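You operate a simulated robot arm through the tools that you are given. There is no shell and no other tool.

The job below is to be done with a simulated robot arm. You get a single attempt, and the scene is never put back.

TASK
Flake the rye into the black beaker, stop the flaker, then brush up the dust.
Fine: all the rye, none spilt; the flaker's slides as they are; use the purple brush and put it back where it stood. Set down upright: purple brush. What is to be rubbed or washed off counts as gone when no trace of it is left.

It is judged by the outcome, as a careful person would: the job done as asked, and still so three seconds after it is handed in. It fails if anything else is knocked over, pushed out of place, dropped, spilled or broken.

THE ROBOT
A 6-joint arm with a two-finger parallel gripper, fixed in place. Base frame: the origin is at the foot of the arm, x ahead of it, y to its left, z up; the work surface is at about z = 0.9. Lengths are in m, angles in degrees, forces in N, time in s.
With the tool pointing down near the work surface it reaches from about 0.36 to 0.76 m from the base axis. Its first joint turns from -66.0 to 66.0 degrees. Payload 2.45 kg.
Tool frame: the origin (TCP) lies between the finger pads and is the grasp point; the fingertips stand 0.024 m ahead of it; z points along the fingers, y is the line along which they close. Largest opening 0.068 m; finger width 0.017, thickness 0.01; the body of the gripper, 0.04 by 0.07 m, starts 0.041 m behind the TCP.
Orientation is that of the tool frame in the base frame, as [roll, pitch, yaw] about the fixed x, y, z axes, in that order (R = Rz(yaw) Ry(pitch) Rx(roll)). With the fingers straight down and closing along the base's y, the tool's x points along the base's -x, its y along +y and its z along -z.

THE INTERFACE
- The arm moves only by the tool step_arm. Its argument "steps" is a list that holds one entry, the list of rows, each a list of 7 numbers: the shift along the tool's x, y, z in units of 50 mm (1.0 is 50 mm), then the turn, a rotation vector about the tool's x, y, z in units of 5 degrees (1.0 is 5 degrees), then the closure, from 0 (fully open) to 1 (shut). In form: [[[tx, ty, tz, rx, ry, rz, hand], ...]]. A call has 1 to 20 rows; each row shifts and turns the commanded pose from where the row before left it, along the tool's axes as they then stand. A call with a number of a shift or a turn outside -1 to 1 is refused whole. Rows are played at 5 a second. More than 0.05 m and 8.6 degrees between two rows, or a gripper value outside its range, and nothing of the call is played. Where a pose cannot be reached the arm comes as near as it can. A force on the tool above 40 N (or 10 N above the force at the start of the call, whichever is more), or a blocked arm, ends the call early, and 0.2 s more pass. The fingers move at their own pace (about 0.108 m/s each) and stop on an object; they squeeze with about 28 N. The grip force told is the motor's: it shows also when the fingers shut on nothing. Time passes only in rows, and 0.2 s behind the last, so rows that do not move let the fingers close. It gives the time, the measured TCP pose, the force on the tool (base axes), the opening and the grip force at its end, in the units of the frame above (readings bear some noise), with the torque about the TCP (base axes, N m) and any sound that the robot's microphone picked up.
- Cameras (640 x 400 px; columns grow to the right, rows downward): "scene" is fixed at [0.1733, 0.4285, 1.4501]; the picture's right is [-0.64, -0.77, 0.00], its down [-0.53, 0.45, -0.72] and it looks along [0.55, -0.46, -0.69] (base axes); focal length 288 px, centre (320, 200). "wrist" rides on the gripper at [0.084, 0.011, -0.075] in the tool frame; the picture's right is [-0.13, 0.99, 0.00], its down [-0.60, -0.08, -0.79] and it looks along [-0.79, -0.10, 0.61] (tool axes); focal length 251 px, centre (320, 200). There is no depth. A picture from a camera that has moved, and an enlarged one, comes with that camera's place and axes in the base frame and with its lens.
- grab_frame(camera): a new picture of that camera. It takes no simulated time.
- inspect(camera, box): a new picture of the part [left, top, right, bottom] of that camera's present view, enlarged. It takes no simulated time.
- sign_off(): hands the job in; it is judged then, once.

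Nothing tells you positions but the pictures and the camera data. Unless the task says otherwise, let go and move clear before handing in.

The tools are called by a JSON object that holds its "name" and its "arguments". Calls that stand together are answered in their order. step_arm: Moves the arm, as the interface text tells. Its arguments: {"type":"object","properties":{"steps":{"type":"array","items":{"type":"array","items":{"type":"array","items":{"type":"number"}}}}},"required":["steps"]} The other tools are called the same way: grab_frame (camera) takes a picture; inspect (camera, box) takes an enlarged picture of a part of a camera's view; sign_off () hands the job in.

At the start:

```text
time_s: 0.0
position: [0.4559, 0.0983, 1.2143]
tcp_rot: [179.9, 0.1, 180.0]
force: [-0.7, 0.5, -0.4]
wrist_torque: [-0.05, 0.01, -0.04]
opening: 0.0679
grip_force: 0.0
```

scene: 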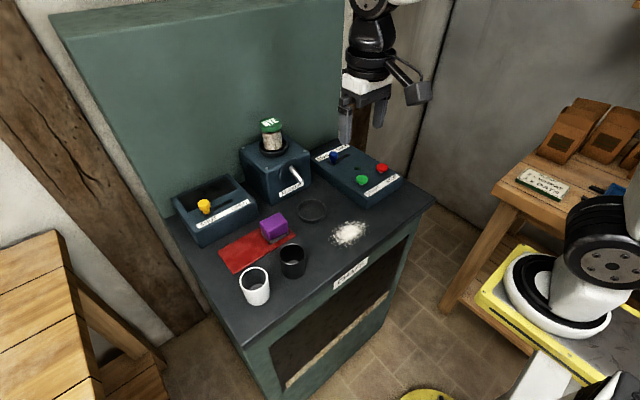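
wrist: 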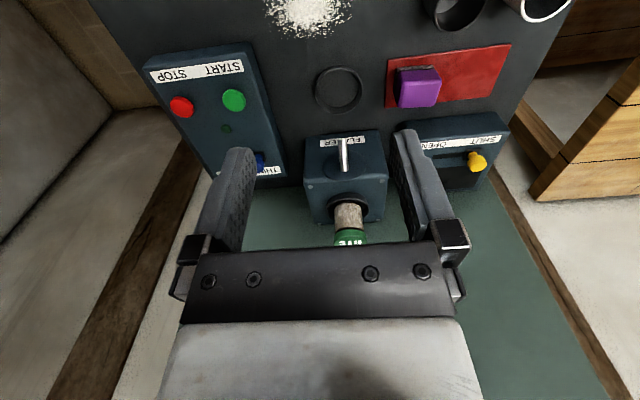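

I see a bench with a flaker (rye jar on top), a box with a yellow slide (SHUT/OPEN), a box with start/stop buttons and a blue slide, a ring under the spout, a purple brush on a red cloth, black and white beakers and a white dust patch. I'll look closer before moving.

{"name": "inspect", "arguments": {"camera": "scene", "box": [160, 100, 300, 190]}}

{"name": "inspect", "arguments": {"camera": "scene", "box": [290, 130, 430, 220]}}

{"name": "inspect", "arguments": {"camera": "scene", "box": [160, 180, 400, 320]}}

{"name": "inspect", "arguments": {"camera": "wrist", "box": [120, 0, 360, 200]}}

{"name": "inspect", "arguments": {"camera": "wrist", "box": [300, 0, 600, 260]}}

{"name": "inspect", "arguments": {"camera": "scene", "box": [480, 80, 640, 230]}}

```text
4.44 times, centred on (230, 145) of scene
camera zoom: at [0.1733, 0.4285, 1.4501], right [-0.64, -0.77, 0.0], down [-0.53, 0.45, -0.72], along [0.55, -0.46, -0.69], focal length 1282 px, centre (720, 444)
```

zoom: 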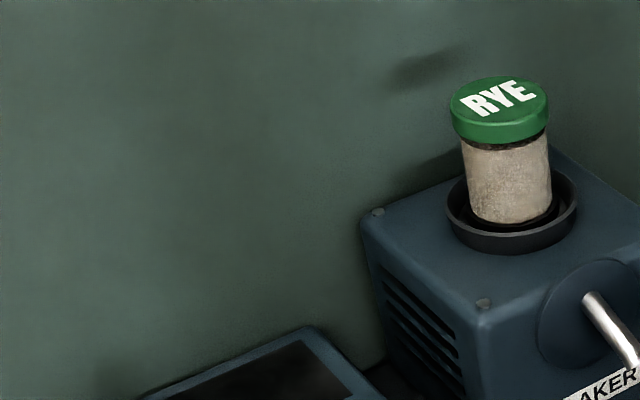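

```text
4.44 times, centred on (360, 175) of scene
camera zoom: at [0.1733, 0.4285, 1.4501], right [-0.64, -0.77, 0.0], down [-0.53, 0.45, -0.72], along [0.55, -0.46, -0.69], focal length 1282 px, centre (142, 311)
```

zoom: 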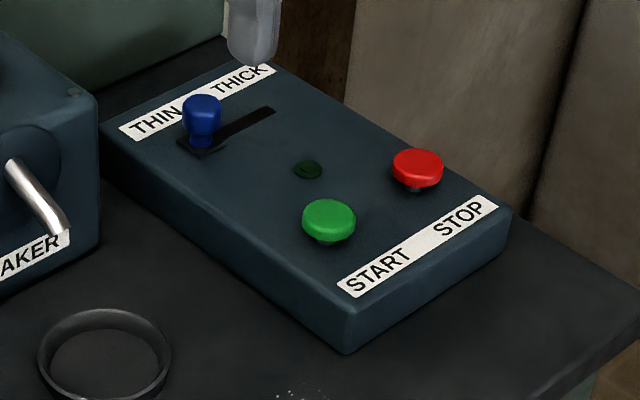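

```text
2.67 times, centred on (280, 250) of scene
camera zoom: at [0.1733, 0.4285, 1.4501], right [-0.64, -0.77, 0.0], down [-0.53, 0.45, -0.72], along [0.55, -0.46, -0.69], focal length 769 px, centre (427, 67)
```

zoom: 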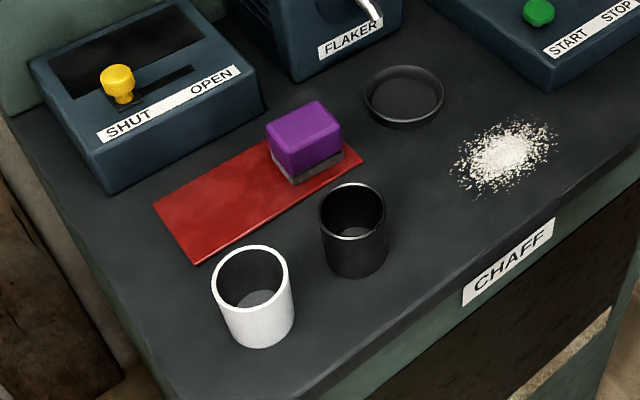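

```text
2.00 times, centred on (240, 100) of wrist
camera zoom: at [0.3716, 0.1091, 1.2885], right [0.13, 0.99, 0.0], down [0.6, -0.08, 0.79], along [0.79, -0.1, -0.61], focal length 503 px, centre (480, 400)
```

zoom: 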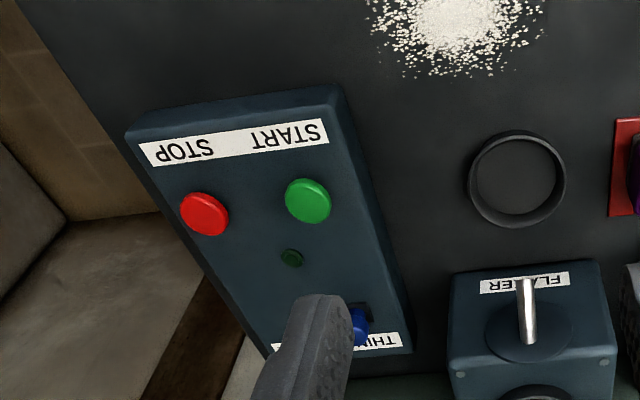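

```text
1.54 times, centred on (450, 130) of wrist
camera zoom: at [0.3716, 0.1091, 1.2885], right [0.13, 0.99, 0.0], down [0.6, -0.08, 0.79], along [0.79, -0.1, -0.61], focal length 387 px, centre (120, 308)
```

zoom: 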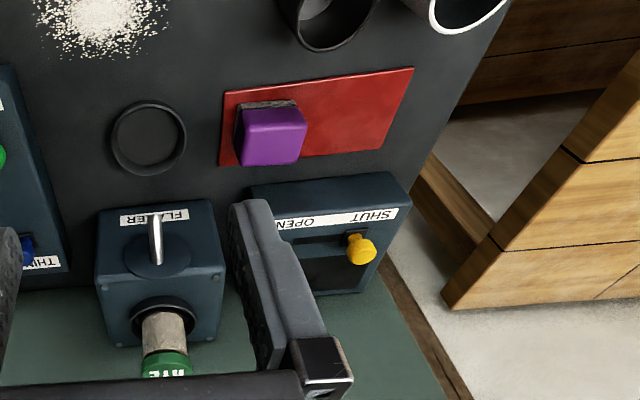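

```text
2.67 times, centred on (560, 155) of scene
camera zoom: at [0.1733, 0.4285, 1.4501], right [-0.64, -0.77, 0.0], down [-0.53, 0.45, -0.72], along [0.55, -0.46, -0.69], focal length 769 px, centre (-320, 320)
```

zoom: 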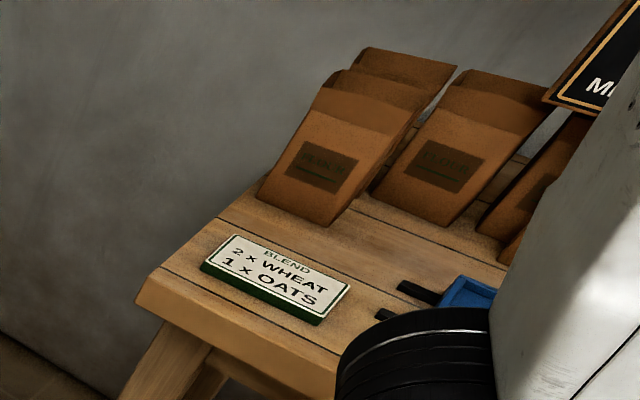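

The dust lies near (0.48, 0.08), the black beaker near (0.47, 0.25), and the ring under the flaker near (0.60, 0.11). The yellow slide stands at SHUT and the blue one at THIN. I'll lower the arm a little for a closer view of the flaker's spout and ring.

{"name": "step_arm", "arguments": {"steps": [[[0.5, 0, 0.7, 0, 0, 0, 0], [0.5, 0, 0.7, 0, 0, 0, 0], [0, 0, 0.6, 0, 0, 0, 0]]]}}

{"name": "grab_frame", "arguments": {"camera": "wrist"}}

{"name": "grab_frame", "arguments": {"camera": "scene"}}

```text
time_s: 0.8
position: [0.4048, 0.0976, 1.1137]
tcp_rot: [-180.0, 0.1, -180.0]
force: [0.9, -0.3, -0.5]
wrist_torque: [0.0, 0.01, 0.0]
opening: 0.0681
grip_force: 0.1
```

```text
taken
camera wrist: at [0.3205, 0.1093, 1.1886], right [0.13, 0.99, 0.0], down [0.6, -0.08, 0.79], along [0.79, -0.1, -0.61], focal length 251 px, centre (320, 200)
```

wrist: 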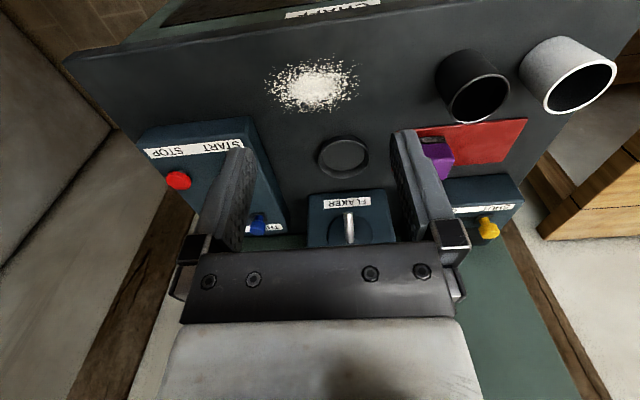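

```text
taken
```

scene: 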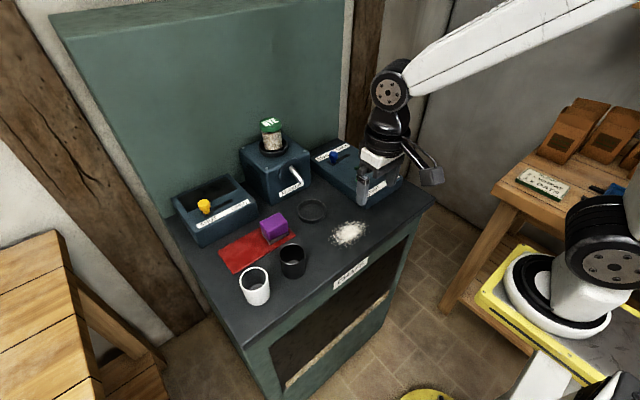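

The gripper hides part of the flaker front. I'll enlarge the flaker, ring and beakers in both cameras.

{"name": "inspect", "arguments": {"camera": "wrist", "box": [270, 120, 430, 250]}}

{"name": "inspect", "arguments": {"camera": "wrist", "box": [400, 20, 640, 180]}}

{"name": "inspect", "arguments": {"camera": "scene", "box": [230, 110, 340, 230]}}

{"name": "inspect", "arguments": {"camera": "wrist", "box": [120, 100, 280, 250]}}

{"name": "inspect", "arguments": {"camera": "scene", "box": [215, 200, 325, 310]}}

```text
3.08 times, centred on (350, 185) of wrist
camera zoom: at [0.3205, 0.1093, 1.1886], right [0.13, 0.99, 0.0], down [0.6, -0.08, 0.79], along [0.79, -0.1, -0.61], focal length 774 px, centre (228, 246)
```

zoom: 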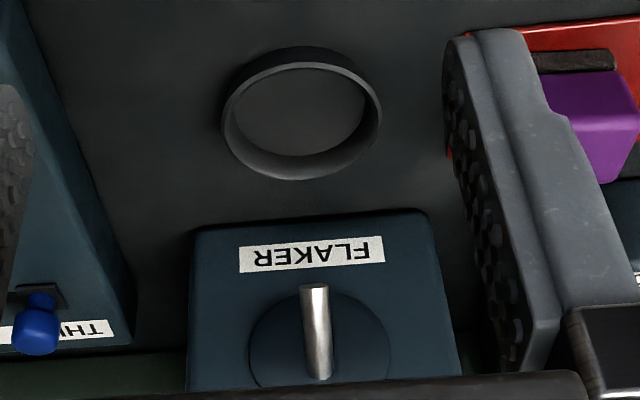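

```text
2.50 times, centred on (520, 100) of wrist
camera zoom: at [0.3205, 0.1093, 1.1886], right [0.13, 0.99, 0.0], down [0.6, -0.08, 0.79], along [0.79, -0.1, -0.61], focal length 629 px, centre (-180, 450)
```

zoom: 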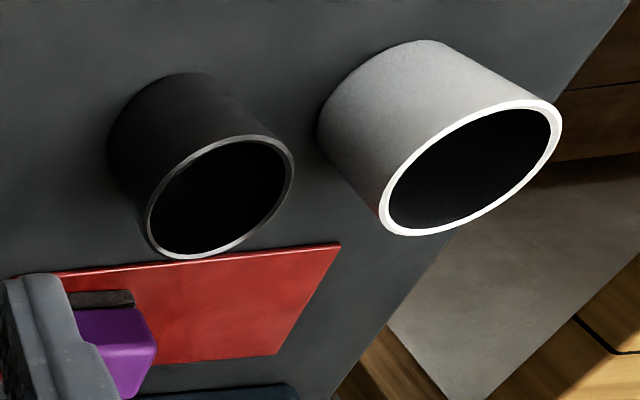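

```text
3.33 times, centred on (285, 170) of scene
camera zoom: at [0.1733, 0.4285, 1.4501], right [-0.64, -0.77, 0.0], down [-0.53, 0.45, -0.72], along [0.55, -0.46, -0.69], focal length 962 px, centre (437, 300)
```

zoom: 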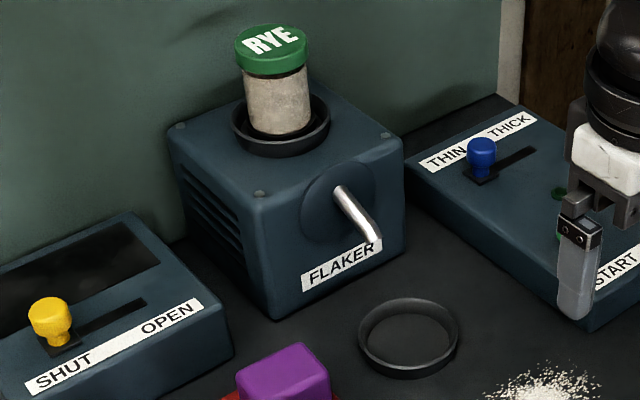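

```text
2.67 times, centred on (200, 175) of wrist
camera zoom: at [0.3205, 0.1093, 1.1886], right [0.13, 0.99, 0.0], down [0.6, -0.08, 0.79], along [0.79, -0.1, -0.61], focal length 670 px, centre (640, 267)
```

zoom: 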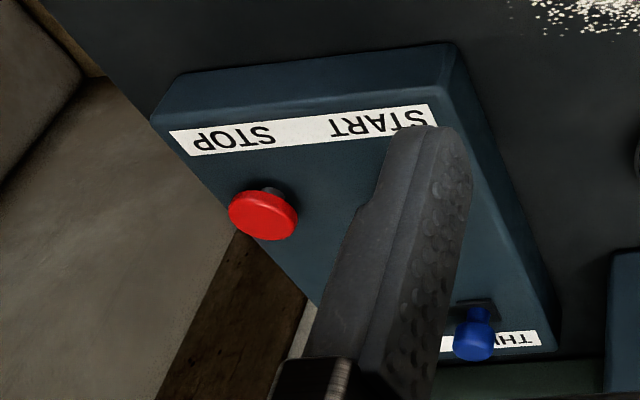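

```text
3.64 times, centred on (270, 255) of scene
camera zoom: at [0.1733, 0.4285, 1.4501], right [-0.64, -0.77, 0.0], down [-0.53, 0.45, -0.72], along [0.55, -0.46, -0.69], focal length 1049 px, centre (502, 0)
```

zoom: 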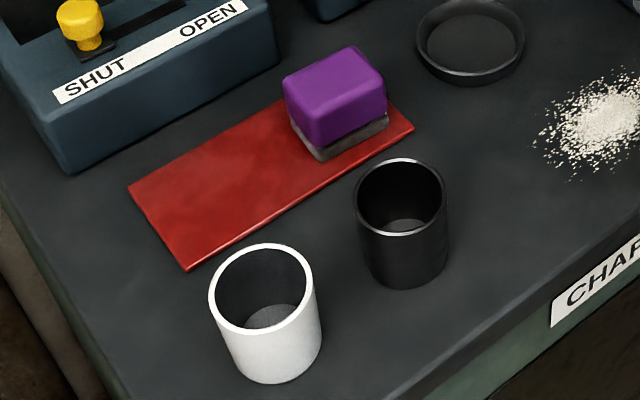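

I take the spout tip to be near (0.62, 0.11, 0.985), the ring centre near (0.59, 0.11), and the black beaker near (0.477, 0.250) with its rim at z ≈ 0.96. I'll move to the right and turn the wrist to see the spout and ring from the side.

{"name": "step_arm", "arguments": {"steps": [[[-0.5, -0.65, 0.3, 0, 0, 0, 0], [-0.5, -0.65, 0.3, 0, 0, 0, 0], [-0.5, -0.65, 0.3, 0, 0, 0, 0], [0, 0, 0, 0, 0, -1, 0], [0, 0, 0, 0, 0, -1, 0], [0, 0, 0, 0, 0, -1, 0], [0, 0, 0, 0, 0, -1, 0], [0, 0, 0, 0, 0, -1, 0], [0, 0, 0, 0, 0, -1, 0], [0, 0, 0, 0, 0, -1, 0], [0, 0, 0, 0, 0, -1, 0]]]}}

{"name": "grab_frame", "arguments": {"camera": "wrist"}}

```text
time_s: 3.2
position: [0.4802, 0.0002, 1.0693]
tcp_rot: [-180.0, 0.0, -140.0]
force: [-0.7, 0.2, 0.2]
wrist_torque: [-0.02, -0.05, 0.02]
opening: 0.0682
grip_force: 0.1
```

```text
taken
camera wrist: at [0.4094, -0.0452, 1.1435], right [-0.54, 0.84, 0.0], down [0.51, 0.33, 0.79], along [0.67, 0.43, -0.61], focal length 251 px, centre (320, 200)
```

wrist: 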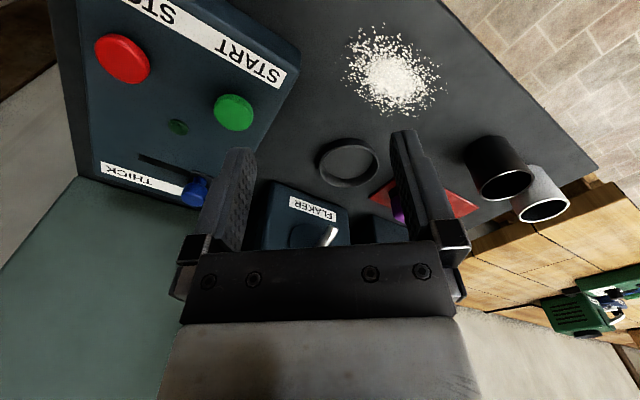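

{"name": "inspect", "arguments": {"camera": "wrist", "box": [260, 120, 400, 250]}}

{"name": "inspect", "arguments": {"camera": "wrist", "box": [70, 0, 310, 210]}}

{"name": "inspect", "arguments": {"camera": "wrist", "box": [440, 100, 600, 240]}}

{"name": "inspect", "arguments": {"camera": "wrist", "box": [320, 10, 470, 130]}}

```text
3.08 times, centred on (330, 185) of wrist
camera zoom: at [0.4094, -0.0452, 1.1435], right [-0.54, 0.84, 0.0], down [0.51, 0.33, 0.79], along [0.67, 0.43, -0.61], focal length 774 px, centre (289, 246)
```

zoom: 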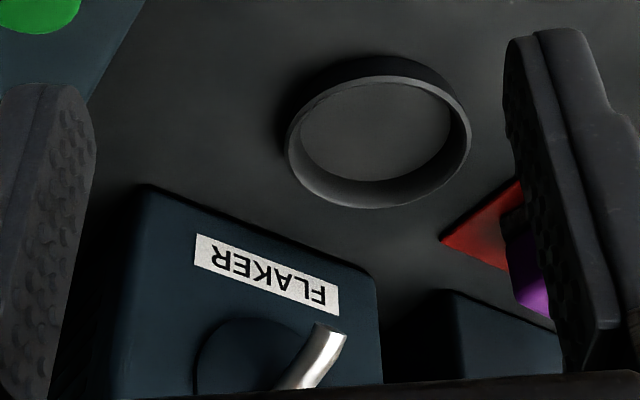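

```text
1.90 times, centred on (190, 105) of wrist
camera zoom: at [0.4094, -0.0452, 1.1435], right [-0.54, 0.84, 0.0], down [0.51, 0.33, 0.79], along [0.67, 0.43, -0.61], focal length 479 px, centre (568, 381)
```

zoom: 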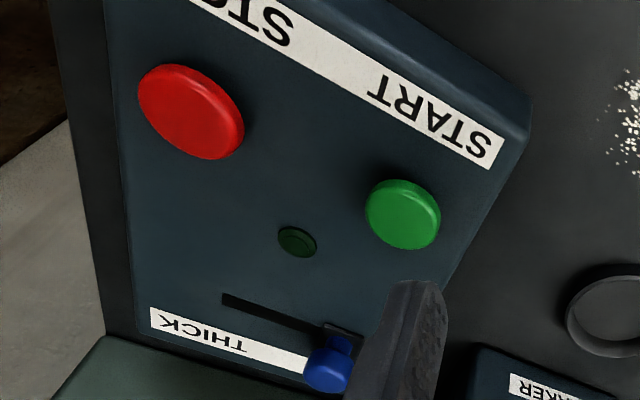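

```text
2.86 times, centred on (520, 170) of wrist
camera zoom: at [0.4094, -0.0452, 1.1435], right [-0.54, 0.84, 0.0], down [0.51, 0.33, 0.79], along [0.67, 0.43, -0.61], focal length 718 px, centre (-251, 286)
```

zoom: 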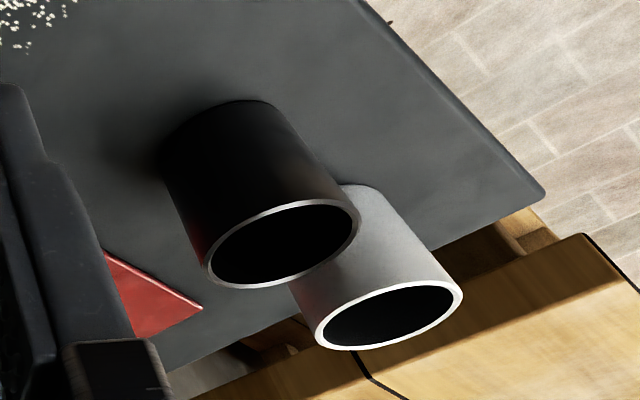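

```text
3.33 times, centred on (395, 70) of wrist
camera zoom: at [0.4094, -0.0452, 1.1435], right [-0.54, 0.84, 0.0], down [0.51, 0.33, 0.79], along [0.67, 0.43, -0.61], focal length 838 px, centre (70, 633)
```

zoom: 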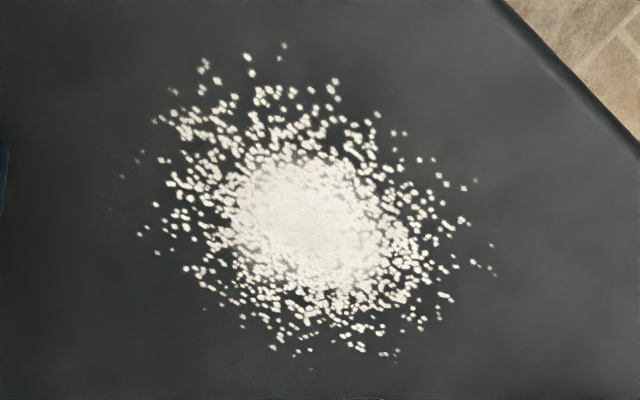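

The side view shows the spout bending down over the back part of the ring, whose centre I put at (0.587, 0.112). I'll zoom hard on the spout and ring to judge where the flakes will drop.

{"name": "inspect", "arguments": {"camera": "wrist", "box": [300, 200, 360, 250]}}

{"name": "inspect", "arguments": {"camera": "scene", "box": [275, 150, 335, 225]}}

{"name": "inspect", "arguments": {"camera": "scene", "box": [255, 110, 290, 160]}}

{"name": "inspect", "arguments": {"camera": "scene", "box": [215, 205, 300, 280]}}

```text
8.00 times, centred on (330, 225) of wrist
camera zoom: at [0.4094, -0.0452, 1.1435], right [-0.54, 0.84, 0.0], down [0.51, 0.33, 0.79], along [0.67, 0.43, -0.61], focal length 2012 px, centre (240, 0)
```

zoom: 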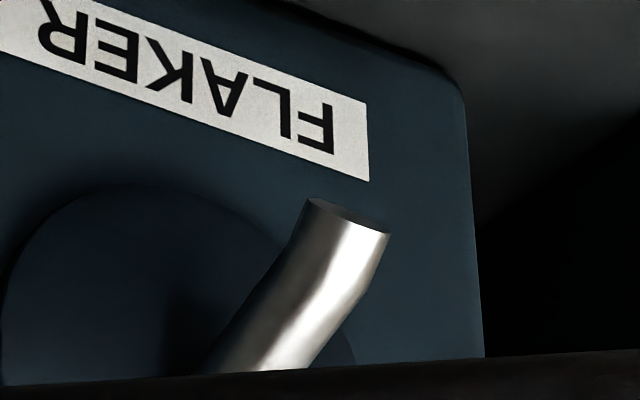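

```text
5.33 times, centred on (305, 188) of scene
camera zoom: at [0.1733, 0.4285, 1.4501], right [-0.64, -0.77, 0.0], down [-0.53, 0.45, -0.72], along [0.55, -0.46, -0.69], focal length 1539 px, centre (400, 267)
```

zoom: 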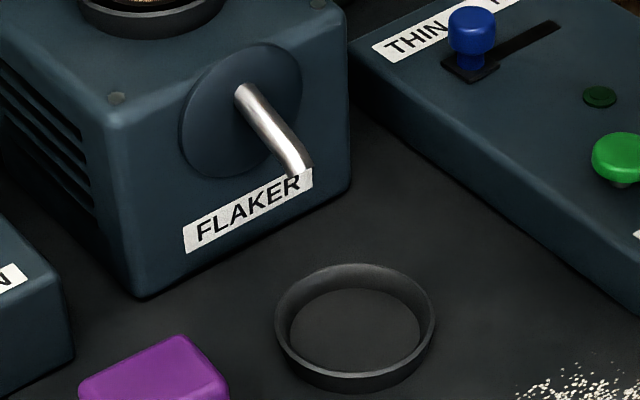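

```text
8.00 times, centred on (272, 135) of scene
camera zoom: at [0.1733, 0.4285, 1.4501], right [-0.64, -0.77, 0.0], down [-0.53, 0.45, -0.72], along [0.55, -0.46, -0.69], focal length 2308 px, centre (700, 720)
```

zoom: 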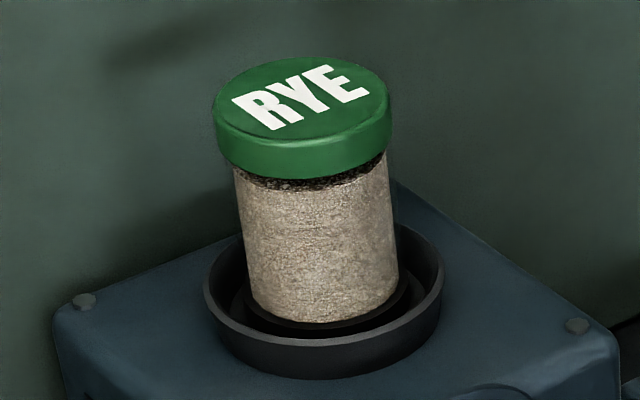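

```text
5.33 times, centred on (258, 242) of scene
camera zoom: at [0.1733, 0.4285, 1.4501], right [-0.64, -0.77, 0.0], down [-0.53, 0.45, -0.72], along [0.55, -0.46, -0.69], focal length 1539 px, centre (653, -27)
```

zoom: 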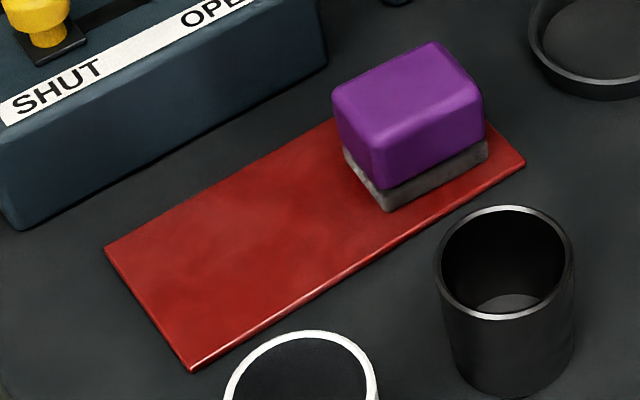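

The spout's outlet is at about (0.626, 0.113, 0.979) and points down and forward, so the beaker should stand in the ring, toward its back. I'll turn the wrist back and move above the black beaker to fix its position.

{"name": "step_arm", "arguments": {"steps": [[[0, 0, 0, 0, 0, 1, 0], [0, 0, 0, 0, 0, 1, 0], [0, 0, 0, 0, 0, 1, 0], [0, 0, 0, 0, 0, 1, 0], [0, 0, 0, 0, 0, 1, 0], [0, 0, 0, 0, 0, 1, 0], [0, 0, 0, 0, 0, 1, 0], [0, 0, 0, 0, 0, 1, 0], [0.2, 1, -0.2, 0, 0, 0, 0], [0.2, 1, -0.2, 0, 0, 0, 0], [0.2, 1, 0, 0, 0, 0, 0], [0.2, 1, 0, 0, 0, 0, 0], [0.2, 1, 0, 0, 0, 0, 0]]]}}

{"name": "grab_frame", "arguments": {"camera": "wrist"}}

```text
refused: row 9 steps farther than a row can; nothing moved
```

```text
taken
camera wrist: at [0.4094, -0.0452, 1.1435], right [-0.54, 0.84, 0.0], down [0.51, 0.33, 0.79], along [0.67, 0.43, -0.61], focal length 251 px, centre (320, 200)
```

wrist: 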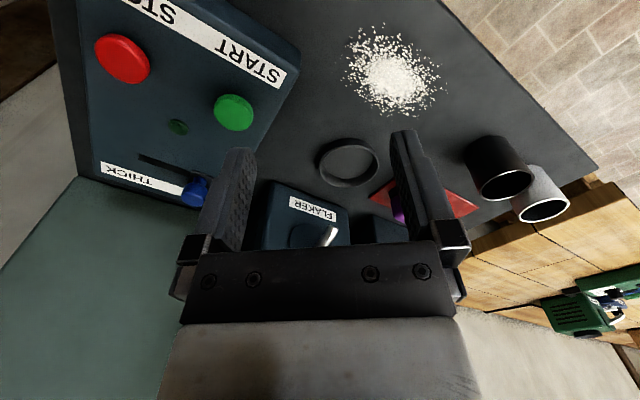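

The call was refused because one row's combined shift exceeded 50 mm, so nothing moved. I'll repeat it with smaller shifts per row, heading above the black beaker.

{"name": "step_arm", "arguments": {"steps": [[[0, 0, 0, 0, 0, 1, 0], [0, 0, 0, 0, 0, 1, 0], [0, 0, 0, 0, 0, 1, 0], [0, 0, 0, 0, 0, 1, 0], [0, 0, 0, 0, 0, 1, 0], [0, 0, 0, 0, 0, 1, 0], [0, 0, 0, 0, 0, 1, 0], [0, 0, 0, 0, 0, 1, 0], [0.1, 0.8, -0.1, 0, 0, 0, 0], [0.2, 0.8, -0.1, 0, 0, 0, 0], [0.2, 0.8, 0, 0, 0, 0, 0], [0.2, 0.8, 0, 0, 0, 0, 0], [0.2, 0.8, 0, 0, 0, 0, 0], [0.1, 0.8, 0, 0, 0, 0, 0]]]}}

{"name": "grab_frame", "arguments": {"camera": "wrist"}}

```text
time_s: 6.2
position: [0.4305, 0.2413, 1.0792]
tcp_rot: [-180.0, -0.1, 180.0]
force: [-0.5, 0.0, -0.7]
wrist_torque: [0.01, 0.0, -0.02]
opening: 0.068
grip_force: 0.0
```

```text
taken
camera wrist: at [0.3466, 0.2525, 1.1535], right [0.13, 0.99, 0.0], down [0.6, -0.08, 0.79], along [0.79, -0.1, -0.61], focal length 251 px, centre (320, 200)
```

wrist: 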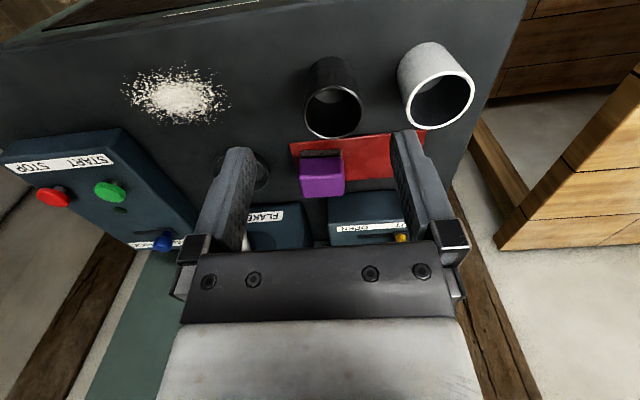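

{"name": "inspect", "arguments": {"camera": "wrist", "box": [280, 40, 480, 210]}}

{"name": "inspect", "arguments": {"camera": "wrist", "box": [270, 110, 390, 210]}}

```text
2.35 times, centred on (380, 125) of wrist
camera zoom: at [0.3466, 0.2525, 1.1535], right [0.13, 0.99, 0.0], down [0.6, -0.08, 0.79], along [0.79, -0.1, -0.61], focal length 592 px, centre (179, 376)
```

zoom: 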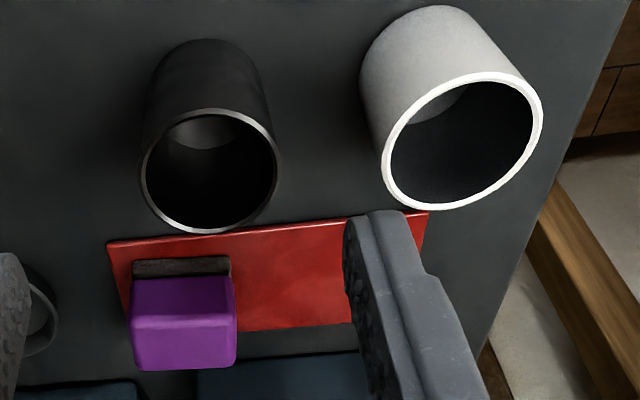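

```text
4.00 times, centred on (330, 160) of wrist
camera zoom: at [0.3466, 0.2525, 1.1535], right [0.13, 0.99, 0.0], down [0.6, -0.08, 0.79], along [0.79, -0.1, -0.61], focal length 1006 px, centre (280, 360)
```

zoom: 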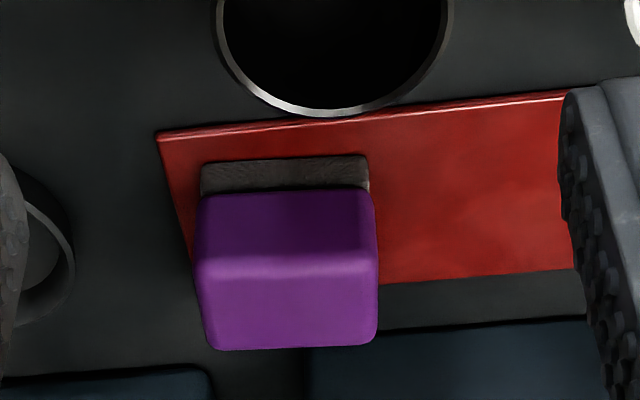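

The black beaker's centre is at about (0.476, 0.248), its rim at z ≈ 0.96. To stay clear of the spout later, I'll grip it with the tool tilted forward 35°, so I set up that tilt above and behind the beaker first.

{"name": "step_arm", "arguments": {"steps": [[[0.175, 0.067, 0.44, 0, 0, 0, 0], [0.175, 0.067, 0.44, 0, 0, 0, 0], [0, 0, 0, 0, -1, 0, 0], [0, 0, 0, 0, -1, 0, 0], [0, 0, 0, 0, -1, 0, 0], [0, 0, 0, 0, -1, 0, 0], [0, 0, 0, 0, -1, 0, 0], [0, 0, 0, 0, -1, 0, 0], [0, 0, 0, 0, -1, 0, 0]]]}}

{"name": "grab_frame", "arguments": {"camera": "scene"}}

{"name": "grab_frame", "arguments": {"camera": "wrist"}}

```text
time_s: 8.2
position: [0.4131, 0.2469, 1.0347]
tcp_rot: [179.9, 35.1, -179.9]
force: [0.6, 0.0, -0.1]
wrist_torque: [0.03, -0.01, 0.0]
opening: 0.0682
grip_force: 0.1
```

```text
taken
```

scene: 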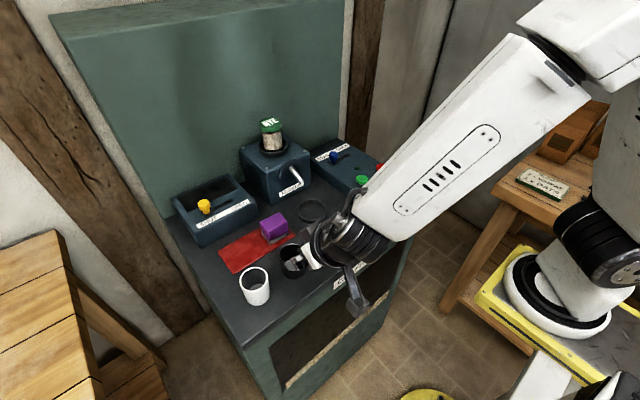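

```text
taken
camera wrist: at [0.3007, 0.2582, 1.0476], right [0.11, 0.99, 0.07], down [0.04, -0.08, 1.0], along [0.99, -0.1, -0.05], focal length 251 px, centre (320, 200)
```

wrist: 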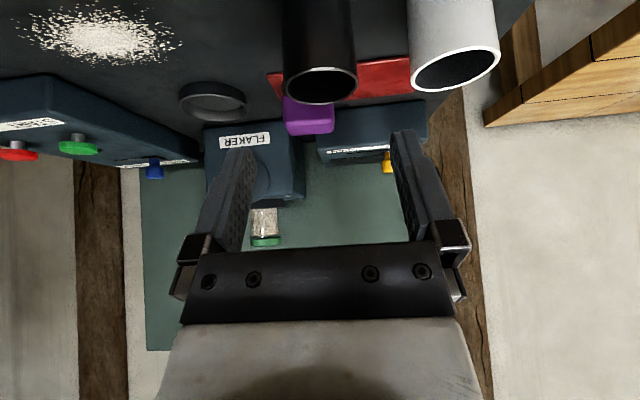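

The tilt is set and the fingers straddle the black beaker's line in y. I'll slide forward and down along the fingers, 0.11 m, to bring the beaker between the pads, and then close.

{"name": "step_arm", "arguments": {"steps": [[[0, 0, 0.55, 0, 0, 0, 0], [0, 0, 0.55, 0, 0, 0, 0], [0, 0, 0.55, 0, 0, 0, 0], [0, 0, 0.5, 0, 0, 0, 0], [0, 0, 0, 0, 0, 0, 0]]]}}

{"name": "grab_frame", "arguments": {"camera": "scene"}}

{"name": "grab_frame", "arguments": {"camera": "wrist"}}

{"name": "inspect", "arguments": {"camera": "scene", "box": [230, 210, 370, 320]}}

```text
time_s: 9.4
position: [0.4755, 0.2463, 0.9459]
tcp_rot: [-180.0, 35.0, 179.9]
force: [-0.2, 1.0, 0.3]
wrist_torque: [0.02, 0.01, 0.01]
opening: 0.0678
grip_force: 0.0
```

```text
taken
```

scene: 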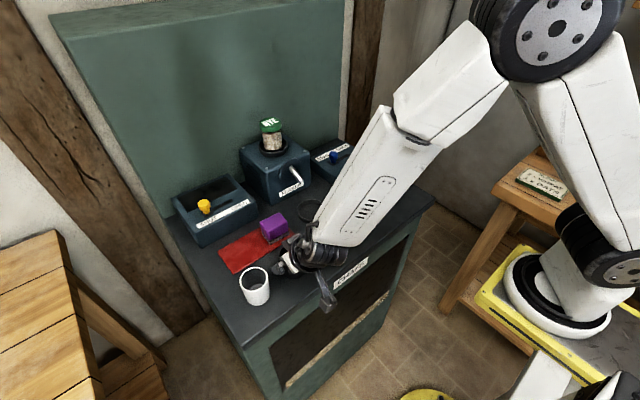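

```text
taken
camera wrist: at [0.3633, 0.2587, 0.9591], right [0.11, 0.99, 0.07], down [0.04, -0.08, 1.0], along [0.99, -0.1, -0.05], focal length 251 px, centre (320, 200)
```

wrist: 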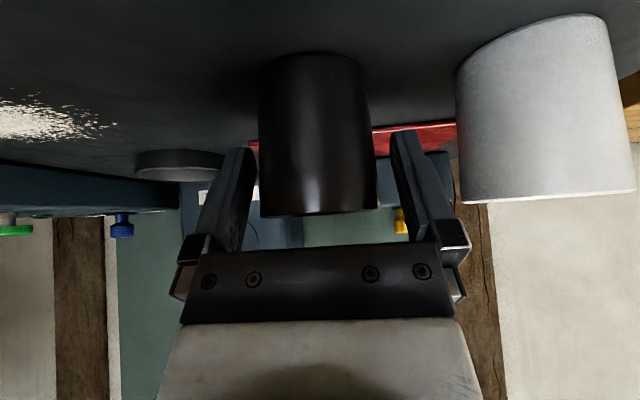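

```text
3.64 times, centred on (300, 265) of scene
camera zoom: at [0.1733, 0.4285, 1.4501], right [-0.64, -0.77, 0.0], down [-0.53, 0.45, -0.72], along [0.55, -0.46, -0.69], focal length 1049 px, centre (393, -36)
```

zoom: 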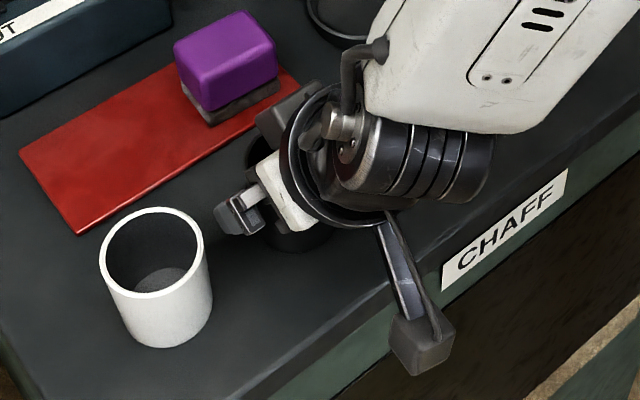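

The beaker sits centred between the pads and the white beaker is clear. I'll close the fingers on it now.

{"name": "step_arm", "arguments": {"steps": [[[0, 0, 0, 0, 0, 0, 1], [0, 0, 0, 0, 0, 0, 1], [0, 0, 0, 0, 0, 0, 1], [0, 0, 0, 0, 0, 0, 1]]]}}

{"name": "grab_frame", "arguments": {"camera": "wrist"}}

```text
time_s: 10.4
position: [0.4744, 0.2453, 0.9469]
tcp_rot: [-180.0, 34.9, 180.0]
force: [0.5, -0.6, 0.5]
wrist_torque: [0.04, 0.0, 0.06]
opening: 0.0528
grip_force: 27.8
```

```text
taken
camera wrist: at [0.363, 0.2587, 0.9594], right [0.11, 0.99, 0.07], down [0.04, -0.08, 1.0], along [0.99, -0.1, -0.05], focal length 251 px, centre (320, 200)
```

wrist: 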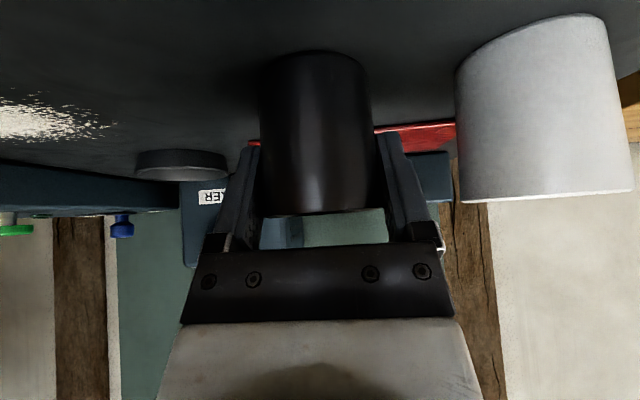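

The grip holds at an opening of 52.8 mm. I'll lift the beaker 60 mm, carry it right to y ≈ 0.1125 and then forward over the ring at x ≈ 0.58.

{"name": "step_arm", "arguments": {"steps": [[[-0.172, 0, -0.246, 0, 0, 0, 1], [-0.258, 0, -0.369, 0, 0, 0, 1], [-0.258, 0, -0.369, 0, 0, 0, 1], [0, -0.44, 0, 0, 0, 0, 1], [0, -0.44, 0, 0, 0, 0, 1], [0, -0.44, 0, 0, 0, 0, 1], [0, -0.44, 0, 0, 0, 0, 1], [0, -0.44, 0, 0, 0, 0, 1], [0, -0.44, 0, 0, 0, 0, 1], [-0.42, 0, 0.295, 0, 0, 0, 1], [-0.42, 0, 0.295, 0, 0, 0, 1], [0, 0, 0, 0, 0, 0, 1]]]}}

{"name": "grab_frame", "arguments": {"camera": "scene"}}

{"name": "grab_frame", "arguments": {"camera": "wrist"}}

```text
time_s: 13.0
position: [0.5292, 0.115, 1.0073]
tcp_rot: [179.9, 35.0, 180.0]
force: [0.6, -0.4, -1.2]
wrist_torque: [0.02, 0.01, 0.01]
opening: 0.0527
grip_force: 28.3
```

```text
taken
```

scene: 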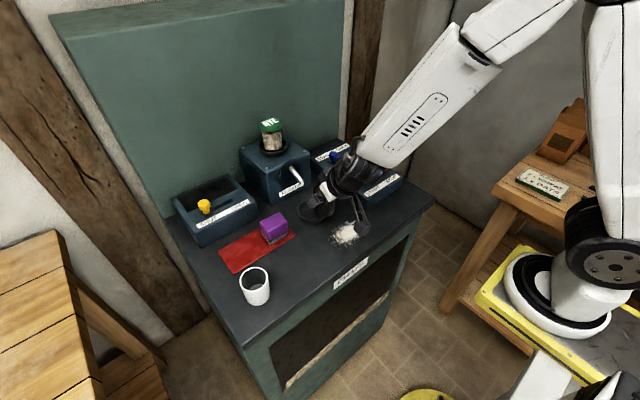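

```text
taken
camera wrist: at [0.4157, 0.126, 1.0199], right [0.11, 0.99, 0.07], down [0.04, -0.08, 1.0], along [0.99, -0.1, -0.05], focal length 251 px, centre (320, 200)
```

wrist: 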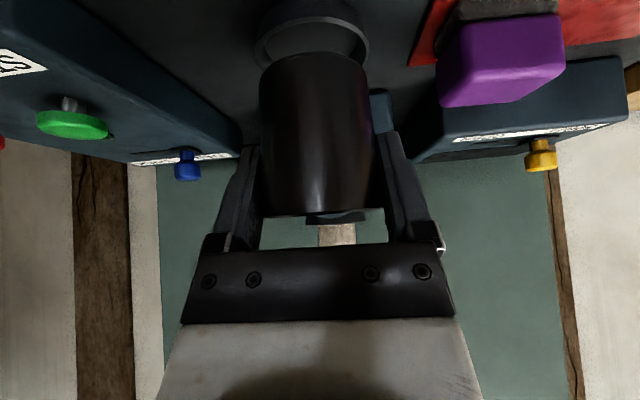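

The beaker is level with the ring in y and about 60 mm up. I'll move it over the ring at x ≈ 0.581, keeping ahead of the spout tip, and lower it to just above the ring's rim.

{"name": "step_arm", "arguments": {"steps": [[[-0.426, -0.05, 0.298, 0, 0, 0, 1], [-0.426, 0, 0.298, 0, 0, 0, 1], [0.258, 0, 0.368, 0, 0, 0, 1], [0.258, 0, 0.368, 0, 0, 0, 1], [0, 0, 0, 0, 0, 0, 1]]]}}

{"name": "grab_frame", "arguments": {"camera": "scene"}}

{"name": "inspect", "arguments": {"camera": "scene", "box": [260, 140, 380, 240]}}

{"name": "grab_frame", "arguments": {"camera": "wrist"}}

```text
time_s: 14.2
position: [0.5805, 0.1122, 0.9614]
tcp_rot: [-180.0, 35.0, 179.9]
force: [0.4, -0.2, -1.9]
wrist_torque: [-0.01, -0.02, 0.01]
opening: 0.0526
grip_force: 27.8
```

```text
taken
```

scene: 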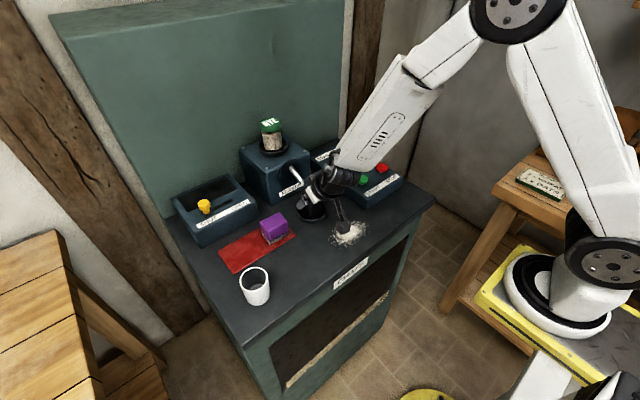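

```text
4.00 times, centred on (320, 190) of scene
camera zoom: at [0.1734, 0.4285, 1.4501], right [-0.64, -0.77, 0.0], down [-0.53, 0.45, -0.72], along [0.55, -0.46, -0.69], focal length 1154 px, centre (320, 240)
```

zoom: 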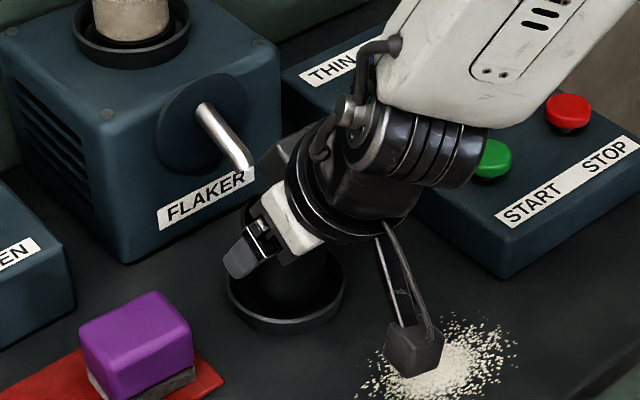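

```text
taken
camera wrist: at [0.467, 0.1238, 0.974], right [0.11, 0.99, 0.07], down [0.04, -0.08, 1.0], along [0.99, -0.1, -0.05], focal length 251 px, centre (320, 200)
```

wrist: 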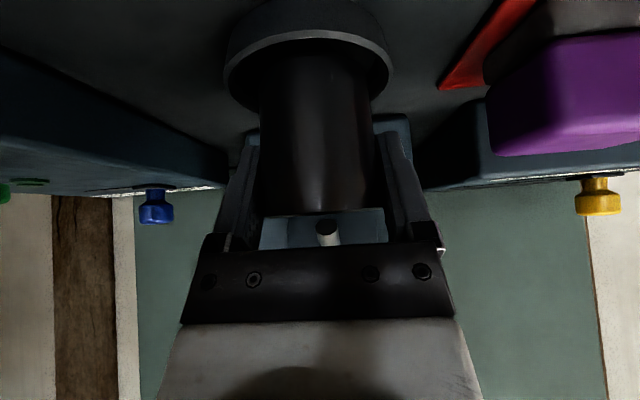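

The beaker hangs centred over the ring in y, with the spout just behind and above its rim. I'll lower it the last 15 mm in small steps, watching the force.

{"name": "step_arm", "arguments": {"steps": [[[0.063, 0, 0.09, 0, 0, 0, 1], [0.063, 0, 0.09, 0, 0, 0, 1], [0.0, 0, 0.0, 0, 0, 0, 1]]]}}

{"name": "step_arm", "arguments": {"steps": [[[0.023, 0, 0.033, 0, 0, 0, 1], [0, 0, 0, 0, 0, 0, 1]]]}}

```text
time_s: 15.0
position: [0.5793, 0.1117, 0.9515]
tcp_rot: [180.0, 35.0, 179.9]
force: [-0.2, 0.1, -0.3]
wrist_torque: [0.03, 0.03, -0.03]
opening: 0.0524
grip_force: 28.4
```

```text
time_s: 15.6
position: [0.5803, 0.1117, 0.9506]
tcp_rot: [-180.0, 35.4, 179.9]
force: [-4.1, -2.8, 18.3]
wrist_torque: [0.22, 0.31, 0.09]
opening: 0.0526
grip_force: 28.0
```

The beaker touched the ring's floor at TCP z ≈ 0.9505. I'll lift 1.5 mm and ease it toward the spout, to x ≈ 0.593, watching for contact with the ring's back wall.

{"name": "step_arm", "arguments": {"steps": [[[-0.023, 0, -0.033, 0, 0, 0, 1], [-0.1, 0, 0.07, 0, 0, 0, 1], [-0.1, 0, 0.07, 0, 0, 0, 1], [0, 0, 0, 0, 0, 0, 1]]]}}

{"name": "grab_frame", "arguments": {"camera": "wrist"}}

{"name": "inspect", "arguments": {"camera": "scene", "box": [260, 140, 380, 240]}}

```text
time_s: 16.6
position: [0.5899, 0.1125, 0.9502]
tcp_rot: [-180.0, 34.9, 180.0]
force: [-14.3, 0.0, 15.0]
wrist_torque: [0.2, 0.22, 0.19]
opening: 0.0527
grip_force: 27.9
```

```text
taken
camera wrist: at [0.4773, 0.1241, 0.9635], right [0.11, 0.99, 0.07], down [0.04, -0.08, 1.0], along [0.99, -0.1, -0.05], focal length 251 px, centre (320, 200)
```

wrist: 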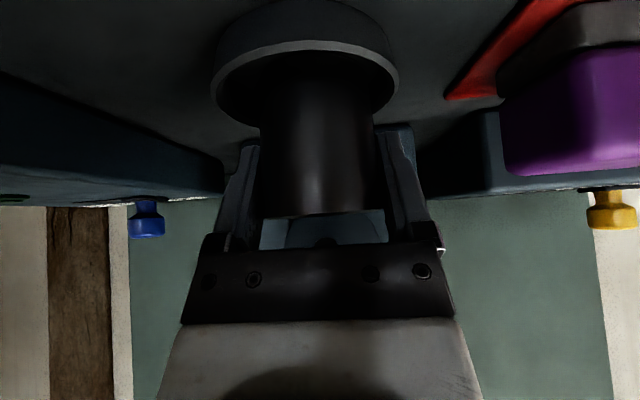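

```text
4.00 times, centred on (320, 190) of scene
camera zoom: at [0.1726, 0.4284, 1.4502], right [-0.64, -0.77, 0.0], down [-0.53, 0.45, -0.72], along [0.55, -0.46, -0.69], focal length 1154 px, centre (320, 240)
```

zoom: 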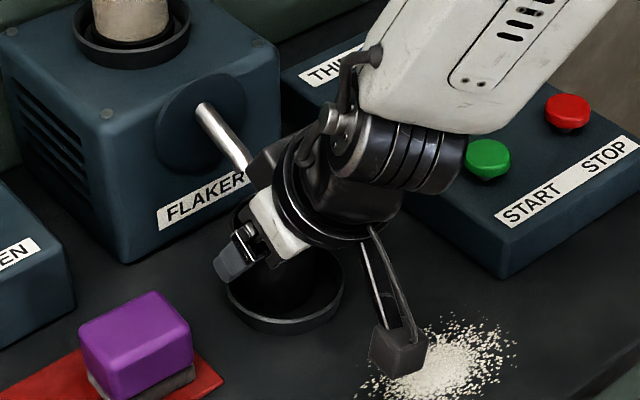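

The beaker now meets resistance forward and down, so it is at or near the ring's back wall. I'll relax the push by 1.4 mm, open the fingers, and look before withdrawing.

{"name": "step_arm", "arguments": {"steps": [[[0, 0, -0.028, 0, 0, 0, 1], [0, 0, 0, 0, 0, 0, 1], [0, 0, 0, 0, 0, 0, 0], [0, 0, 0, 0, 0, 0, 0]]]}}

{"name": "grab_frame", "arguments": {"camera": "wrist"}}

```text
time_s: 17.6
position: [0.5905, 0.1144, 0.952]
tcp_rot: [180.0, 35.0, -180.0]
force: [-0.5, -0.3, 0.8]
wrist_torque: [0.0, 0.01, 0.0]
opening: 0.068
grip_force: 0.2
```

```text
taken
camera wrist: at [0.4777, 0.1242, 0.9648], right [0.11, 0.99, 0.07], down [0.04, -0.08, 1.0], along [0.99, -0.1, -0.05], focal length 251 px, centre (320, 200)
```

wrist: 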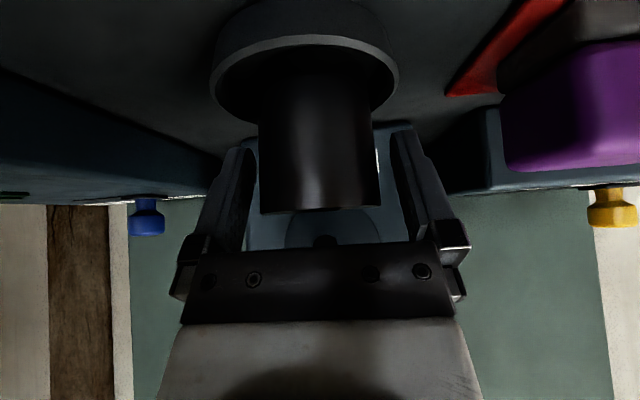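

The fingers are open and the beaker stands upright in the ring. I'll withdraw straight back along the tool axis and check its placement under the spout.

{"name": "step_arm", "arguments": {"steps": [[[0, 0, -0.4, 0, 0, 0, 0], [0, 0, -0.6, 0, 0, 0, 0], [0, 0, -0.7, 0, 0, 0, 0], [0, 0, -0.7, 0, 0, 0, 0]]]}}

{"name": "grab_frame", "arguments": {"camera": "wrist"}}

{"name": "inspect", "arguments": {"camera": "scene", "box": [260, 140, 360, 240]}}

```text
time_s: 18.6
position: [0.5212, 0.1135, 1.0499]
tcp_rot: [-180.0, 35.0, 179.9]
force: [-0.6, 0.2, -0.2]
wrist_torque: [-0.05, 0.0, -0.01]
opening: 0.0682
grip_force: 0.1
```

```text
taken
camera wrist: at [0.4084, 0.1242, 1.0632], right [0.11, 0.99, 0.07], down [0.04, -0.08, 1.0], along [0.99, -0.1, -0.05], focal length 251 px, centre (320, 200)
```

wrist: 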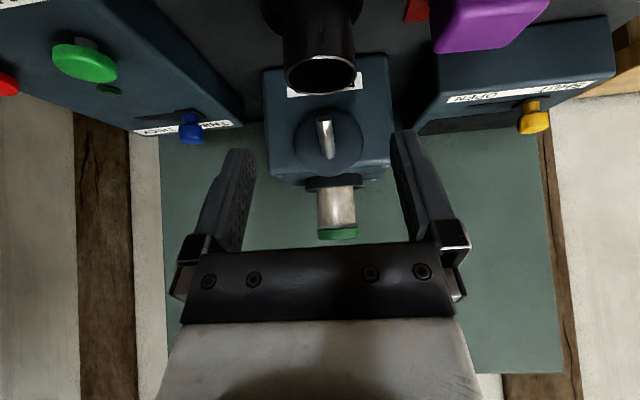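

```text
4.00 times, centred on (310, 190) of scene
camera zoom: at [0.1733, 0.4285, 1.4501], right [-0.64, -0.77, 0.0], down [-0.53, 0.45, -0.72], along [0.55, -0.46, -0.69], focal length 1154 px, centre (360, 240)
```

zoom: 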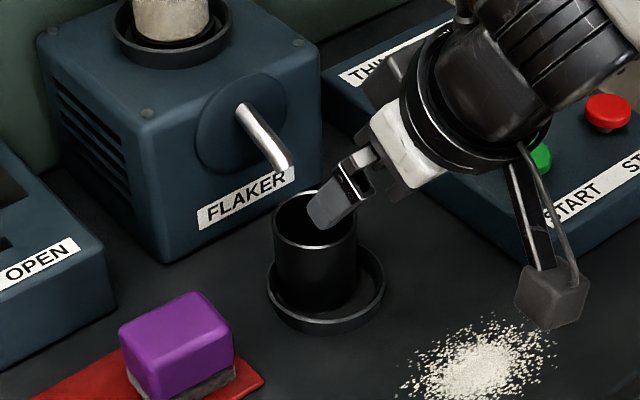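

The beaker stands upright in the ring with its mouth just ahead of and below the spout tip. Before starting the flaker I'll check that gap from the right side with the wrist camera.

{"name": "step_arm", "arguments": {"steps": [[[0, -0.765, 0, 0, 0, 0, 0], [0, -0.765, 0, 0, 0, 0, 0], [-0.737, 0, 0.516, 0, 0, 0, 0], [0, 0, 0, -0.574, 0, -0.819, 0], [0, 0, 0, -0.574, 0, -0.819, 0], [0, 0, 0, -0.574, 0, -0.819, 0], [0, 0, 0, -0.574, 0, -0.819, 0], [0, 0, 0, -0.574, 0, -0.819, 0], [0, 0, 0, -0.574, 0, -0.819, 0], [0, 0, 0, -0.574, 0, -0.819, 0], [0, 0, 0, -0.574, 0, -0.819, 0], [0, 0, 0, -0.574, 0, -0.819, 0], [0, 0, 0, -0.574, 0, -0.819, 0], [0, 0, 0, -0.574, 0, -0.819, 0], [0, 0, 0, -0.574, 0, -0.819, 0]]]}}

{"name": "grab_frame", "arguments": {"camera": "wrist"}}

{"name": "grab_frame", "arguments": {"camera": "scene"}}

```text
time_s: 21.8
position: [0.5668, 0.0362, 1.0513]
tcp_rot: [179.3, 34.3, -125.3]
force: [0.3, -0.3, 0.3]
wrist_torque: [-0.01, 0.01, 0.02]
opening: 0.0681
grip_force: 0.0
out of reach, approached as far as the arm can: row 5
```

```text
taken
camera wrist: at [0.4931, -0.049, 1.0647], right [-0.75, 0.65, 0.08], down [0.1, -0.01, 0.99], along [0.65, 0.76, -0.06], focal length 251 px, centre (320, 200)
```

wrist: 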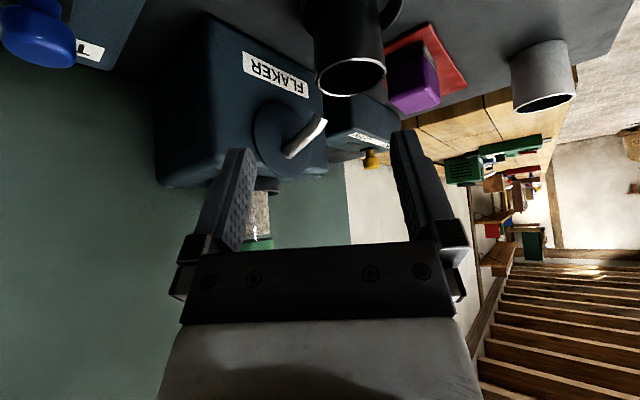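

```text
taken
```

scene: 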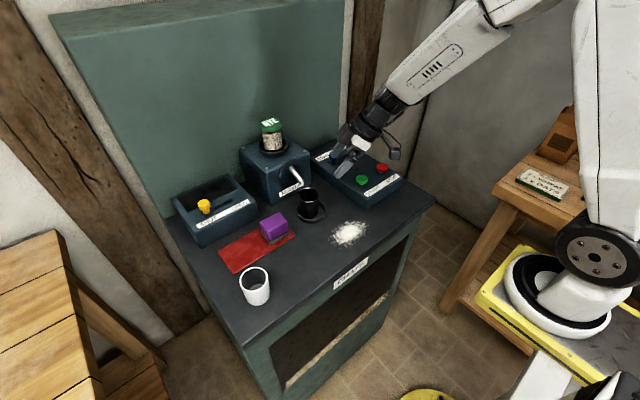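

{"name": "inspect", "arguments": {"camera": "wrist", "box": [240, 20, 420, 180]}}

{"name": "inspect", "arguments": {"camera": "scene", "box": [270, 150, 345, 230]}}

```text
2.50 times, centred on (330, 100) of wrist
camera zoom: at [0.4931, -0.049, 1.0647], right [-0.75, 0.65, 0.08], down [0.1, -0.01, 0.99], along [0.65, 0.76, -0.06], focal length 629 px, centre (295, 450)
```

zoom: 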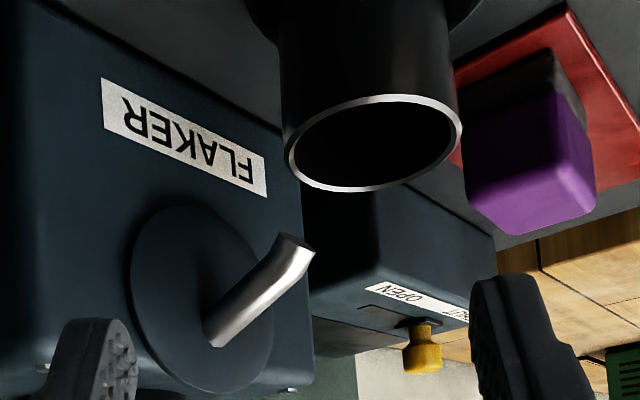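

```text
5.00 times, centred on (308, 190) of scene
camera zoom: at [0.1733, 0.4285, 1.4501], right [-0.64, -0.77, 0.0], down [-0.53, 0.45, -0.72], along [0.55, -0.46, -0.69], focal length 1442 px, centre (382, 250)
```

zoom: 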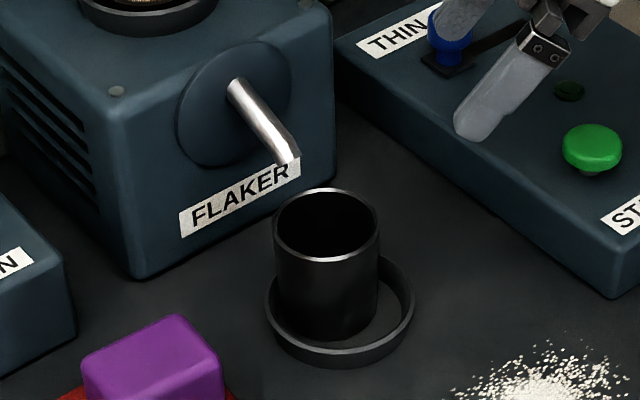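

The beaker stands against the ring's back with its mouth as close under the spout as the ring allows, and the exit slopes toward it. I'll bring the tool back to vertical and straight, ready to press START at about (0.555, -0.042, 0.950).

{"name": "step_arm", "arguments": {"steps": [[[0, 0, 0, 0, 1, 0, 0], [0, 0, 0, 0, 1, 0, 0], [0, 0, 0, 0, 1, 0, 0], [0, 0, 0, 0, 1, 0, 0], [0, 0, 0, 0, 1, 0, 0], [0, 0, 0, 0, 1, 0, 0], [0, 0, 0, 0, 0.86, 0, 0], [0, 0, 0, 0, 0, 1, 0.5], [0, 0, 0, 0, 0, 1, 0.5], [0, 0, 0, 0, 0, 1, 1], [0, 0, 0, 0, 0, 1, 1], [0, 0, 0, 0, 0, 1, 1], [0, 0, 0, 0, 0, 1, 1], [0, 0, 0, 0, 0, 1, 1], [0, 0, 0, 0, 0, 1, 1], [0, 0, 0, 0, 0, 1, 1], [0, 0, 0, 0, 0, 1, 1], [0, 0, 0, 0, 0, 0.94, 1]]]}}

```text
time_s: 25.6
position: [0.5656, 0.0361, 1.0512]
tcp_rot: [179.7, -0.4, -179.7]
force: [0.4, 0.3, 0.1]
wrist_torque: [-0.01, 0.01, -0.05]
opening: 0.0002
grip_force: 23.7
```

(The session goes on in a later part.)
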